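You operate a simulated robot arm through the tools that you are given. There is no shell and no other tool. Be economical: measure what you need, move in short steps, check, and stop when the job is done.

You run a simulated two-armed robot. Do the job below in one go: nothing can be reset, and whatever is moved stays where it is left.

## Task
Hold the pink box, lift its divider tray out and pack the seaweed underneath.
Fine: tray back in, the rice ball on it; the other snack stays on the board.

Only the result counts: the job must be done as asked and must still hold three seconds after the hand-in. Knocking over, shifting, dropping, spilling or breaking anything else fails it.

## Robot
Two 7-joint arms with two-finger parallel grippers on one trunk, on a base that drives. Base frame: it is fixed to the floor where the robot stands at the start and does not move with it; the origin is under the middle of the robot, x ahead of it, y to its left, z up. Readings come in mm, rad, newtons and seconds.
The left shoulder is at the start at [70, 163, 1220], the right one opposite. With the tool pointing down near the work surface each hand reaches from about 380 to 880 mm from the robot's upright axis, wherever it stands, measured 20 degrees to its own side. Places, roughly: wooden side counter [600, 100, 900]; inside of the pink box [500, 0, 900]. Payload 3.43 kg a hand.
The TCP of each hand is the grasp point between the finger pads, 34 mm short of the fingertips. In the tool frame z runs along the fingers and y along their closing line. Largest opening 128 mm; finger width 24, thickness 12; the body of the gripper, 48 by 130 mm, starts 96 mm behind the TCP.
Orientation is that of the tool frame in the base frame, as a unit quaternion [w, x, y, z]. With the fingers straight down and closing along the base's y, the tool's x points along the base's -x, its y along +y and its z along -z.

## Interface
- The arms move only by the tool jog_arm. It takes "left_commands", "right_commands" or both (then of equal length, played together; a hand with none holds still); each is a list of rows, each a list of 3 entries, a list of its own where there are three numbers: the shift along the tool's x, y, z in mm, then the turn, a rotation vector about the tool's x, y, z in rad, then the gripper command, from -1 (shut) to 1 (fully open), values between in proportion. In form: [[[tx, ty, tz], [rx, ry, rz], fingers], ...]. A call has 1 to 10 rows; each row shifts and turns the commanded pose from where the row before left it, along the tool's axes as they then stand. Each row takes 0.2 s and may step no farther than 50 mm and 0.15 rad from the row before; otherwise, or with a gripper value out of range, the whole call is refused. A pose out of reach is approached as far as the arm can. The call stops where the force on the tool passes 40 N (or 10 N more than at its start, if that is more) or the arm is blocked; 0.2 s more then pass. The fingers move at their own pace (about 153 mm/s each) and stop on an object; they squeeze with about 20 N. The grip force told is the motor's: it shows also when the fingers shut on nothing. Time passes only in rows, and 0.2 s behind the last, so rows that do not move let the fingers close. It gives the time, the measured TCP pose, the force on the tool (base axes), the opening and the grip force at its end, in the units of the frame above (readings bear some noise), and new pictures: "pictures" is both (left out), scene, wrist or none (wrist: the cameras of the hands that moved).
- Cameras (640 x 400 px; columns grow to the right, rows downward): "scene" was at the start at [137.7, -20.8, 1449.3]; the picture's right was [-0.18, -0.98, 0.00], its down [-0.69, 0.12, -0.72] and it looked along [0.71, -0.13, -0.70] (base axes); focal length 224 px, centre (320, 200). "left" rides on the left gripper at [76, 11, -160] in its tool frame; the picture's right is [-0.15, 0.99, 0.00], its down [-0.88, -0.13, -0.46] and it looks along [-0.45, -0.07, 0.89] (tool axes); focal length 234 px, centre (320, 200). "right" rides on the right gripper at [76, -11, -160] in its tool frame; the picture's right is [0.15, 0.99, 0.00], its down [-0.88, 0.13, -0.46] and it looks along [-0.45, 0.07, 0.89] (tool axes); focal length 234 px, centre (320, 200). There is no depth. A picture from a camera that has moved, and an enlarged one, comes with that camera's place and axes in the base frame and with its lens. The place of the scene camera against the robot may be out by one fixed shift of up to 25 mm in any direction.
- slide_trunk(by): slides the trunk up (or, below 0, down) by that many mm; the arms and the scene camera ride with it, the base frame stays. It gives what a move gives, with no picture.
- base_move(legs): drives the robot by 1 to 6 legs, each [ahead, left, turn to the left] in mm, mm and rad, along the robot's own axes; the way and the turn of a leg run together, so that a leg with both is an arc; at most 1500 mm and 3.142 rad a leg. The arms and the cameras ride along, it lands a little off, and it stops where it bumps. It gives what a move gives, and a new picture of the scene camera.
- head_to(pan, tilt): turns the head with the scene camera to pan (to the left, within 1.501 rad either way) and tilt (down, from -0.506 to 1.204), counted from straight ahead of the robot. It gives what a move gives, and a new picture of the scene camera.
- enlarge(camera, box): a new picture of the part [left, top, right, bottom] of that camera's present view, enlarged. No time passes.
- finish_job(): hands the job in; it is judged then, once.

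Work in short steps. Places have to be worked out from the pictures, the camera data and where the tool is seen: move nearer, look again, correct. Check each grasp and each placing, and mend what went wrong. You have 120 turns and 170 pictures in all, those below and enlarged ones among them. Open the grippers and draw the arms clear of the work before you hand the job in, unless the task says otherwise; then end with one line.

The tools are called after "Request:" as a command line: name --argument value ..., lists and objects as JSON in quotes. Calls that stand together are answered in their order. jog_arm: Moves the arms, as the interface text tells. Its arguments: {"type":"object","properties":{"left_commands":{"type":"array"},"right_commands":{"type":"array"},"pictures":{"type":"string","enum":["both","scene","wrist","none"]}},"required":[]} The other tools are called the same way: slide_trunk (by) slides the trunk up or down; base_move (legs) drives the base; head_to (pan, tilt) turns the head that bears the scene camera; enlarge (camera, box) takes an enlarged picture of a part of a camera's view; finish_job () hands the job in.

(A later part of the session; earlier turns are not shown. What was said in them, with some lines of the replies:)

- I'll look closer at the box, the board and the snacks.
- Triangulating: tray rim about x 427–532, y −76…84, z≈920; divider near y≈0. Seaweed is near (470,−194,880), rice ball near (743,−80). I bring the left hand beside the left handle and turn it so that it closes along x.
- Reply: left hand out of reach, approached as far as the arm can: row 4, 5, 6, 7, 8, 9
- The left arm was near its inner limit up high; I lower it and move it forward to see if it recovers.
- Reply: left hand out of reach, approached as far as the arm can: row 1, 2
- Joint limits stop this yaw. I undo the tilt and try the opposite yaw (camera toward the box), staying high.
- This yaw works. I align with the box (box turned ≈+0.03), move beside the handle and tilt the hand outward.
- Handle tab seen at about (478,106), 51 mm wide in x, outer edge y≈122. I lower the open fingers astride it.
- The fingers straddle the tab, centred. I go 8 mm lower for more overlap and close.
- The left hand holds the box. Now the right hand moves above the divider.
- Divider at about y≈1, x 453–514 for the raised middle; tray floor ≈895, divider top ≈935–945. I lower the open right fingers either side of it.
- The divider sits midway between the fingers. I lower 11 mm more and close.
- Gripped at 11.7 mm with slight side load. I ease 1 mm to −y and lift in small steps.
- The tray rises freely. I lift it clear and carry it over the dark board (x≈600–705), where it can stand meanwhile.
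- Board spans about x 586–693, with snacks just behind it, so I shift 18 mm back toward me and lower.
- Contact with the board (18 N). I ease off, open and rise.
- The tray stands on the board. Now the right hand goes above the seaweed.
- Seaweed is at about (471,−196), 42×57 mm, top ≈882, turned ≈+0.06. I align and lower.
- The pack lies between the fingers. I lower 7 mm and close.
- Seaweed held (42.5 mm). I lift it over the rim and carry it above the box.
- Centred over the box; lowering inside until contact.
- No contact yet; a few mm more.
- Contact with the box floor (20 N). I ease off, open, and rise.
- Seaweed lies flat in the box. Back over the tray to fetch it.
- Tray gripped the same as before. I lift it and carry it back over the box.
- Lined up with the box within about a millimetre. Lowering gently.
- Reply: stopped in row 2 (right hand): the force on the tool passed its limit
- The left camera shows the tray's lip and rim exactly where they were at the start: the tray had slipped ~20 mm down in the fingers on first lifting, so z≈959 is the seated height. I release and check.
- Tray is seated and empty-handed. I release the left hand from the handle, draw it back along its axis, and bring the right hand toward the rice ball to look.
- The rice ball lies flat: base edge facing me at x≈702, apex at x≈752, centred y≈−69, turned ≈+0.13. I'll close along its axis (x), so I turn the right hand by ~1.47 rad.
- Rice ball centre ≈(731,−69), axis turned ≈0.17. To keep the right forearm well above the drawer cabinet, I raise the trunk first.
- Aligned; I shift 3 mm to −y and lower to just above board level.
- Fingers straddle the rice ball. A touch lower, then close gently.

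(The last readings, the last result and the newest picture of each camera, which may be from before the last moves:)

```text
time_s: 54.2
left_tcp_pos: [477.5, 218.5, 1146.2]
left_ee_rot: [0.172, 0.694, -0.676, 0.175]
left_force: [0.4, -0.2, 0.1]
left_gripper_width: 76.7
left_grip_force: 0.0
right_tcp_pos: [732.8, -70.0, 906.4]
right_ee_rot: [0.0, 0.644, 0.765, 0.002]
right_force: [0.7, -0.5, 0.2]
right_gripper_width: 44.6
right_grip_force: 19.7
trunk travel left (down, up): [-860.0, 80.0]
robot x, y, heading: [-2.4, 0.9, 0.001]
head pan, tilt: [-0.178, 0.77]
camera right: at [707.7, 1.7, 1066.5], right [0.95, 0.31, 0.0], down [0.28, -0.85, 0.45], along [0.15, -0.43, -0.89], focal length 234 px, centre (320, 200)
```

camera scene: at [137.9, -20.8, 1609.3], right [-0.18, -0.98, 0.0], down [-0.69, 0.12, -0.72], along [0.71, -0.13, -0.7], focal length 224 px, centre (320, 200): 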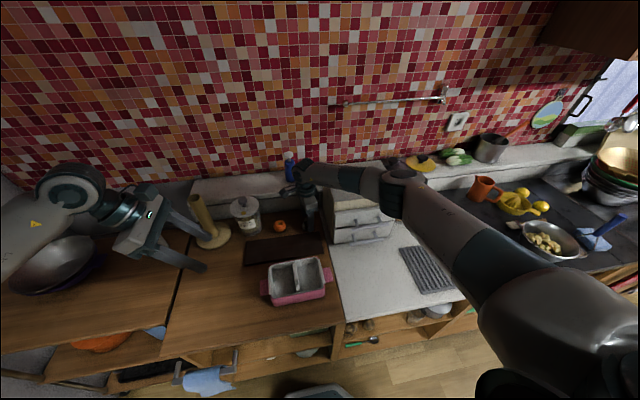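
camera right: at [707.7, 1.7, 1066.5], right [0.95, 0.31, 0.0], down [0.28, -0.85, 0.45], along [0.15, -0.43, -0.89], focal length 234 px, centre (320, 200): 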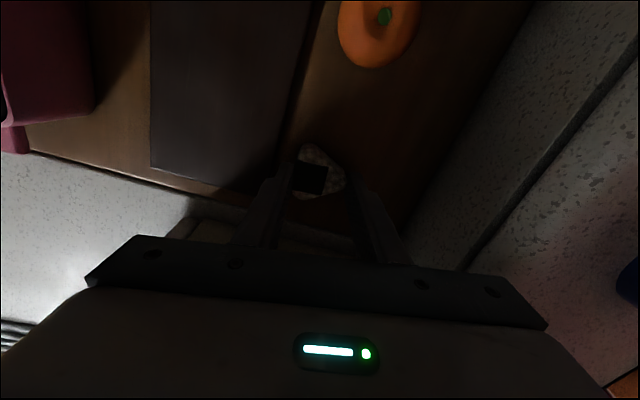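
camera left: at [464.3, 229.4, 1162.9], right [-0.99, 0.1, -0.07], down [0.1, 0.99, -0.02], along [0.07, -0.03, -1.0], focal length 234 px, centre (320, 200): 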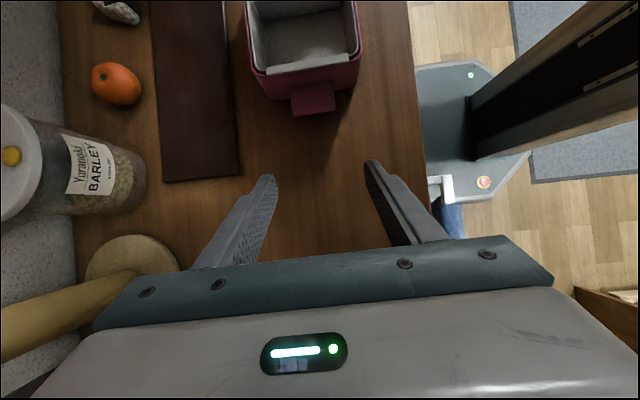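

Gripped at 44.6 mm. I lift in small steps and check.

Request:
jog_arm --right_commands '[[[0, 0, -10], [0, 0, 0], -0.6], [[0, 0, -20], [0, 0, 0], -0.6], [[0, 0, -30], [0, 0, 0], -0.6], [[0, 0, -40], [0, 0, 0], -0.6]]'

```text
time_s: 55.2
left_tcp_pos: [475.9, 218.3, 1148.3]
left_ee_rot: [0.171, 0.695, -0.675, 0.177]
left_force: [-0.3, 0.1, 0.4]
left_gripper_width: 76.7
left_grip_force: 0.1
right_tcp_pos: [729.3, -70.5, 1008.2]
right_ee_rot: [0.0, 0.644, 0.765, 0.002]
right_force: [-0.6, -0.2, -0.4]
right_gripper_width: 44.7
right_grip_force: 20.0
trunk travel left (down, up): [-860.0, 80.0]
robot x, y, heading: [-0.6, -0.2, 0.002]
head pan, tilt: [-0.178, 0.77]
camera scene: at [136.9, -20.9, 1609.3], right [-0.18, -0.98, 0.0], down [-0.68, 0.12, -0.72], along [0.71, -0.13, -0.7], focal length 224 px, centre (320, 200)
camera right: at [706.1, 1.2, 1167.0], right [0.95, 0.31, 0.0], down [0.28, -0.85, 0.45], along [0.15, -0.43, -0.89], focal length 234 px, centre (320, 200)
```

scene: 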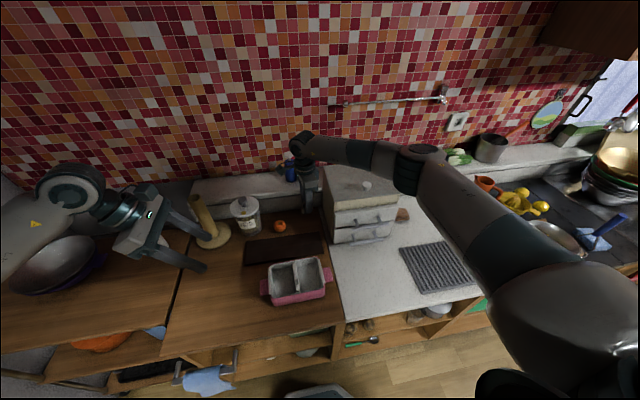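
right: 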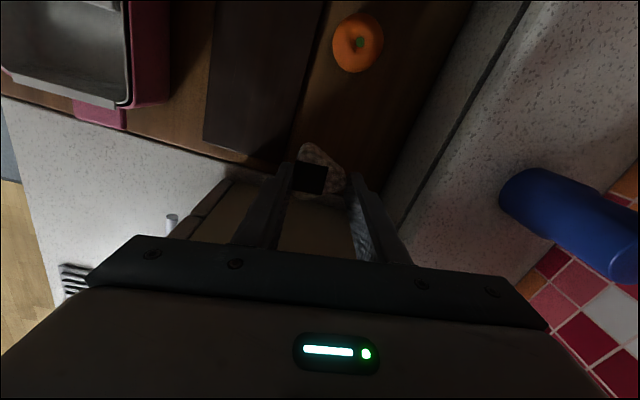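

Rice ball held. I carry it over the tray's right compartment and square the hand with the box.

Request:
jog_arm --right_commands '[[[12.5, -40.5, 0], [0, 0, 0], -0.6], [[12.5, -40.5, 0], [0, 0, 0], -0.6], [[12.5, -40.5, 0], [0, 0, 0], -0.6], [[12.5, -40.5, 0], [0, 0, 0], -0.6], [[12.5, -40.5, 0], [0, 0, 0], -0.6], [[12.5, -40.5, 0], [0, 0, 0], -0.6], [[0, 0, 0], [0, 0, 0.14], -0.6], [[0, 0, 0], [0, 0, 0], -0.6]]'

Request:
enlarge --camera "right" --box '[180, 60, 460, 260]'

```text
time_s: 57.0
left_tcp_pos: [476.4, 218.3, 1146.9]
left_ee_rot: [0.172, 0.695, -0.676, 0.176]
left_force: [0.4, 0.7, 0.5]
left_gripper_width: 76.9
left_grip_force: 0.1
right_tcp_pos: [480.6, -39.0, 1006.0]
right_ee_rot: [0.001, 0.696, 0.718, 0.002]
right_force: [0.2, -0.8, -0.5]
right_gripper_width: 45.1
right_grip_force: 20.2
trunk travel left (down, up): [-860.0, 80.0]
robot x, y, heading: [-0.4, 1.6, -0.008]
head pan, tilt: [-0.178, 0.77]
camera scene: at [137.9, -20.8, 1609.3], right [-0.18, -0.98, 0.0], down [-0.69, 0.12, -0.72], along [0.71, -0.13, -0.7], focal length 224 px, centre (320, 200)
camera right: at [465.2, 36.8, 1166.1], right [0.98, 0.18, 0.0], down [0.15, -0.88, 0.45], along [0.08, -0.45, -0.89], focal length 234 px, centre (320, 200)
```

scene: 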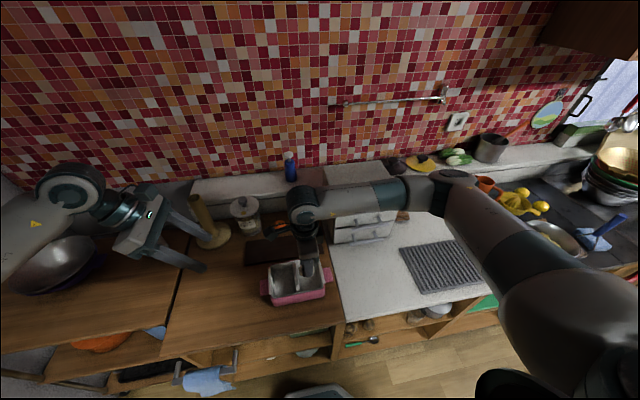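
right: 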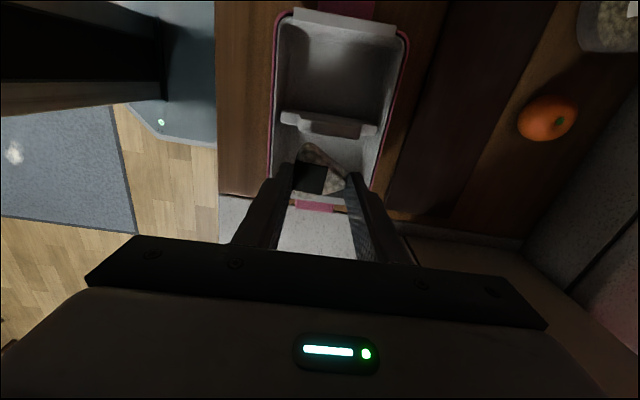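

```text
2.00 times, centred on (320, 160) of right
camera zoom: at [465.2, 36.8, 1166.1], right [0.98, 0.18, 0.0], down [0.15, -0.88, 0.45], along [0.08, -0.45, -0.89], focal length 468 px, centre (320, 280)
```

zoom: 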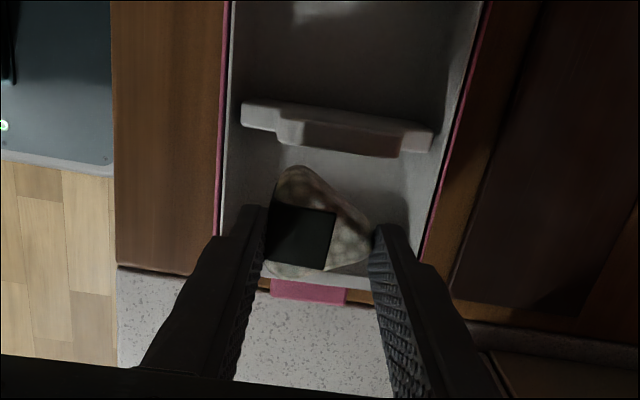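

Over the right compartment with room all round. Lowering.

Request:
jog_arm --right_commands '[[[0, 0, 25], [0, 0, 0], -0.6], [[0, 0, 25], [0, 0, 0], -0.6], [[0, 0, 7], [0, 0, 0], -0.6], [[0, 0, 3], [0, 0, 0], -0.6], [[0, 0, 0], [0, 0, 0], -0.6]]'

Request:
enlarge --camera "right" --box '[180, 60, 460, 260]'

```text
time_s: 58.2
left_tcp_pos: [476.0, 218.7, 1146.3]
left_ee_rot: [0.172, 0.695, -0.676, 0.176]
left_force: [0.4, 0.0, -0.3]
left_gripper_width: 76.8
left_grip_force: 0.1
right_tcp_pos: [478.7, -37.7, 945.6]
right_ee_rot: [0.0, 0.696, 0.718, 0.003]
right_force: [0.3, 0.0, 0.1]
right_gripper_width: 44.7
right_grip_force: 19.5
trunk travel left (down, up): [-860.0, 80.0]
robot x, y, heading: [-1.0, -0.1, -0.002]
head pan, tilt: [-0.178, 0.77]
camera scene: at [137.7, -20.8, 1609.3], right [-0.18, -0.98, 0.0], down [-0.69, 0.12, -0.72], along [0.71, -0.13, -0.7], focal length 224 px, centre (320, 200)
camera right: at [464.9, 36.7, 1105.9], right [0.98, 0.18, 0.0], down [0.16, -0.88, 0.45], along [0.08, -0.45, -0.89], focal length 234 px, centre (320, 200)
```

scene: 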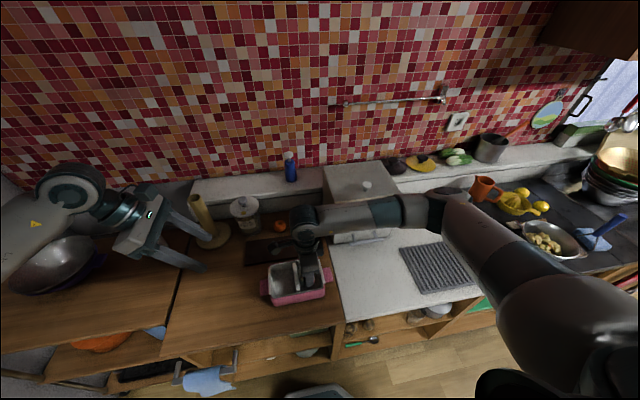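
right: 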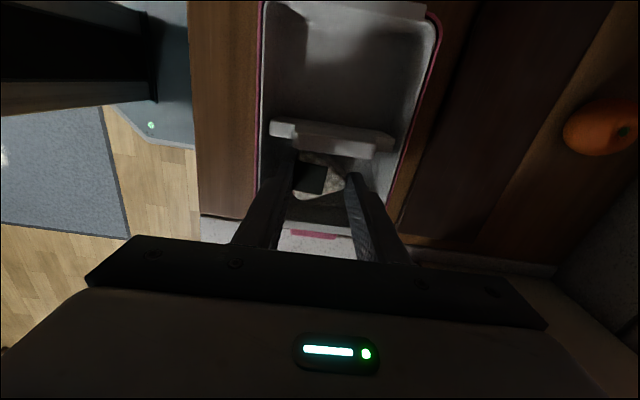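

```text
2.00 times, centred on (320, 160) of right
camera zoom: at [464.9, 36.7, 1105.9], right [0.98, 0.18, 0.0], down [0.16, -0.88, 0.45], along [0.08, -0.45, -0.89], focal length 468 px, centre (320, 280)
```

zoom: 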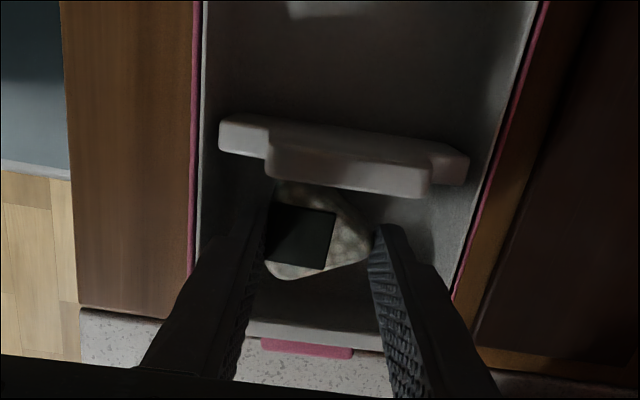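

I shift 3 mm away from the divider and go down by small steps until contact.

Request:
jog_arm --right_commands '[[[-3, 0, 0], [0, 0, 0], -0.6], [[0, 0, 2], [0, 0, 0], -0.6], [[0, 0, 2], [0, 0, 0], -0.6], [[0, 0, 1], [0, 0, 0], -0.6], [[0, 0, 0], [0, 0, 0], -0.6]]' --pictures "none"

```text
time_s: 59.4
left_tcp_pos: [476.4, 219.0, 1148.4]
left_ee_rot: [0.171, 0.695, -0.676, 0.176]
left_force: [-0.5, 0.7, 0.3]
left_gripper_width: 77.0
left_grip_force: 0.0
right_tcp_pos: [480.0, -41.5, 944.0]
right_ee_rot: [0.002, 0.697, 0.718, 0.004]
right_force: [1.1, -1.5, 18.5]
right_gripper_width: 44.6
right_grip_force: 19.7
trunk travel left (down, up): [-860.0, 80.0]
robot x, y, heading: [-2.9, -2.3, 0.0]
head pan, tilt: [-0.178, 0.77]
```

Contact (18 N). I ease off, open a little, and rise.

Request:
jog_arm --right_commands '[[[0, 0, -3], [0, 0, 0], -0.6], [[0, 0, 0], [0, 0, 0], -0.2], [[0, 0, 0], [0, 0, 0], -0.05], [[0, 0, 0], [0, 0, 0], -0.05], [[0, 0, -25], [0, 0, 0], -0.05], [[0, 0, -45], [0, 0, 0], -0.05], [[0, 0, -45], [0, 0, 0], -0.05], [[0, -30, -20], [0, 0, 0], -0.05]]'

Request:
enlarge --camera "right" --box '[220, 40, 460, 240]'

Request:
enlarge --camera "scene" --box '[240, 190, 360, 320]'

```text
time_s: 61.2
left_tcp_pos: [475.6, 218.4, 1147.8]
left_ee_rot: [0.172, 0.695, -0.676, 0.176]
left_force: [1.5, -0.6, 0.4]
left_gripper_width: 76.7
left_grip_force: 0.1
right_tcp_pos: [447.2, -43.1, 1080.6]
right_ee_rot: [0.001, 0.696, 0.718, 0.002]
right_force: [-0.1, 0.3, 1.0]
right_gripper_width: 60.7
right_grip_force: 0.1
trunk travel left (down, up): [-860.0, 80.0]
robot x, y, heading: [2.5, -0.4, -0.003]
head pan, tilt: [-0.178, 0.77]
camera scene: at [136.4, -20.8, 1609.4], right [-0.18, -0.98, 0.0], down [-0.68, 0.12, -0.72], along [0.71, -0.13, -0.7], focal length 224 px, centre (320, 200)
camera right: at [433.2, 32.6, 1240.1], right [0.98, 0.18, 0.01], down [0.15, -0.88, 0.45], along [0.08, -0.45, -0.89], focal length 234 px, centre (320, 200)
```

scene: 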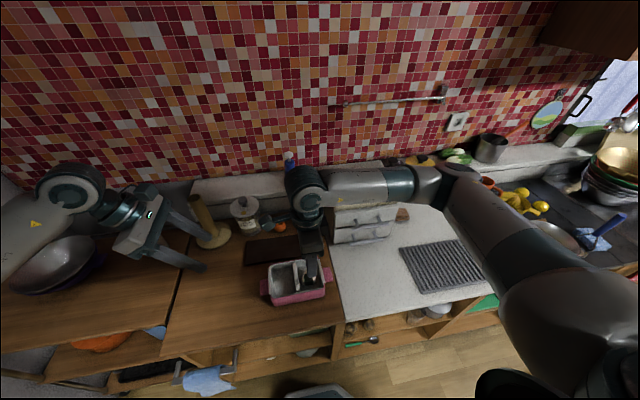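
right: 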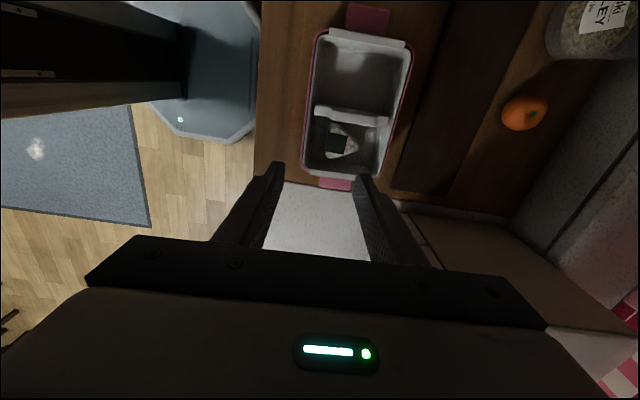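

```text
2.00 times, centred on (340, 140) of right
camera zoom: at [433.2, 32.6, 1240.1], right [0.98, 0.18, 0.01], down [0.15, -0.88, 0.45], along [0.08, -0.45, -0.89], focal length 468 px, centre (280, 320)
```

zoom: 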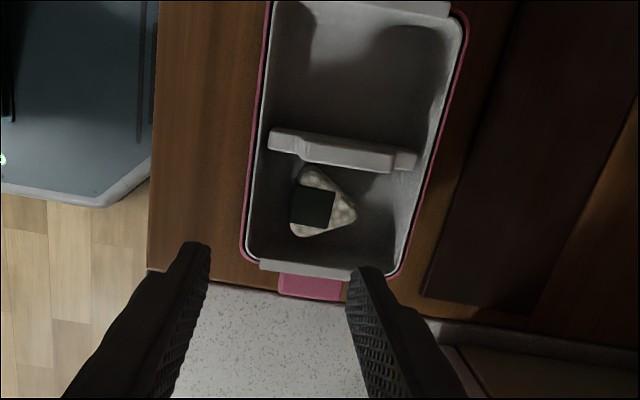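

```text
3.08 times, centred on (300, 255) of scene
camera zoom: at [136.4, -20.8, 1609.4], right [-0.18, -0.98, 0.0], down [-0.68, 0.12, -0.72], along [0.71, -0.13, -0.7], focal length 688 px, centre (382, 31)
```

zoom: 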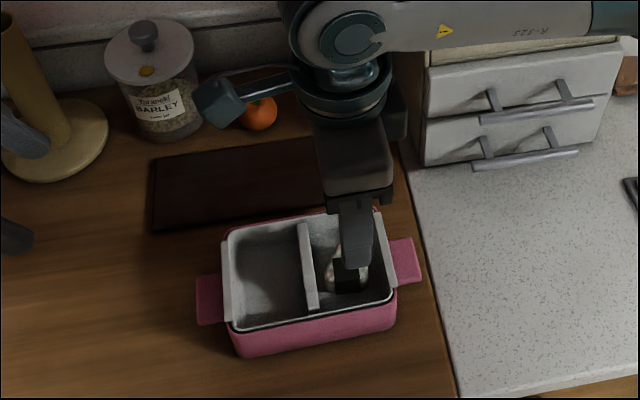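

The rice ball rests in the tray. I draw the right arm clear to the right and up, and take a last look.

Request:
jog_arm --right_commands '[[[-20, 0, -40], [0, 0, 0], 0.2], [[-45, 0, -10], [0, 0, 0], 0.2], [[-45, 0, 0], [0, 0, 0], 0.2], [[-45, 0, 0], [0, 0, 0], 0.2], [[-45, 0, 0], [0, 0, 0], 0.2], [[-40, 0, 0], [0, 0, 0], 0.2], [[0, 0, 0], [0, 0, 0], 0.2]]' --pictures "scene"

Request:
enlarge --camera "scene" --box '[220, 190, 360, 320]'

```text
time_s: 62.8
left_tcp_pos: [477.5, 219.7, 1146.1]
left_ee_rot: [0.171, 0.695, -0.676, 0.176]
left_force: [-0.1, -0.4, 0.5]
left_gripper_width: 76.6
left_grip_force: 0.2
right_tcp_pos: [457.2, -283.3, 1127.5]
right_ee_rot: [0.0, 0.696, 0.718, 0.002]
right_force: [0.6, 0.1, -0.2]
right_gripper_width: 77.3
right_grip_force: 0.1
trunk travel left (down, up): [-860.0, 80.0]
robot x, y, heading: [-1.1, 1.3, -0.008]
head pan, tilt: [-0.178, 0.77]
camera scene: at [138.3, -19.5, 1609.3], right [-0.18, -0.98, 0.0], down [-0.69, 0.12, -0.72], along [0.71, -0.13, -0.7], focal length 224 px, centre (320, 200)
```

scene: 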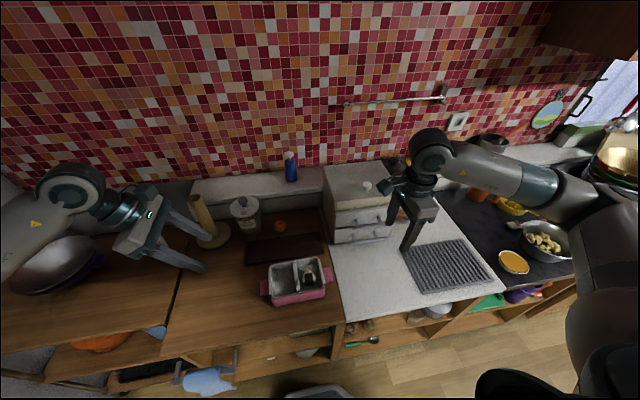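

```text
3.08 times, centred on (290, 255) of scene
camera zoom: at [138.3, -19.5, 1609.3], right [-0.18, -0.98, 0.0], down [-0.69, 0.12, -0.72], along [0.71, -0.13, -0.7], focal length 688 px, centre (412, 31)
```

zoom: 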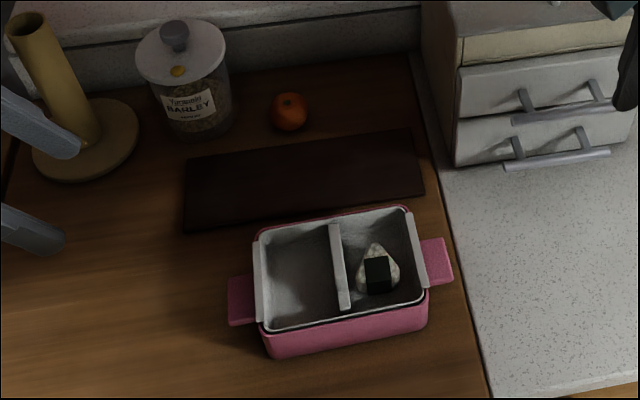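

Seaweed is under the seated tray, the rice ball is on it, the tangerine is untouched, and both arms are clear with grippers open. Handing in.

Request:
finish_job

```text
The job is handed in.
```

The seaweed is packed under the divider tray in the pink box, the tray is back in with the rice ball on it, and the tangerine was left where it stood.
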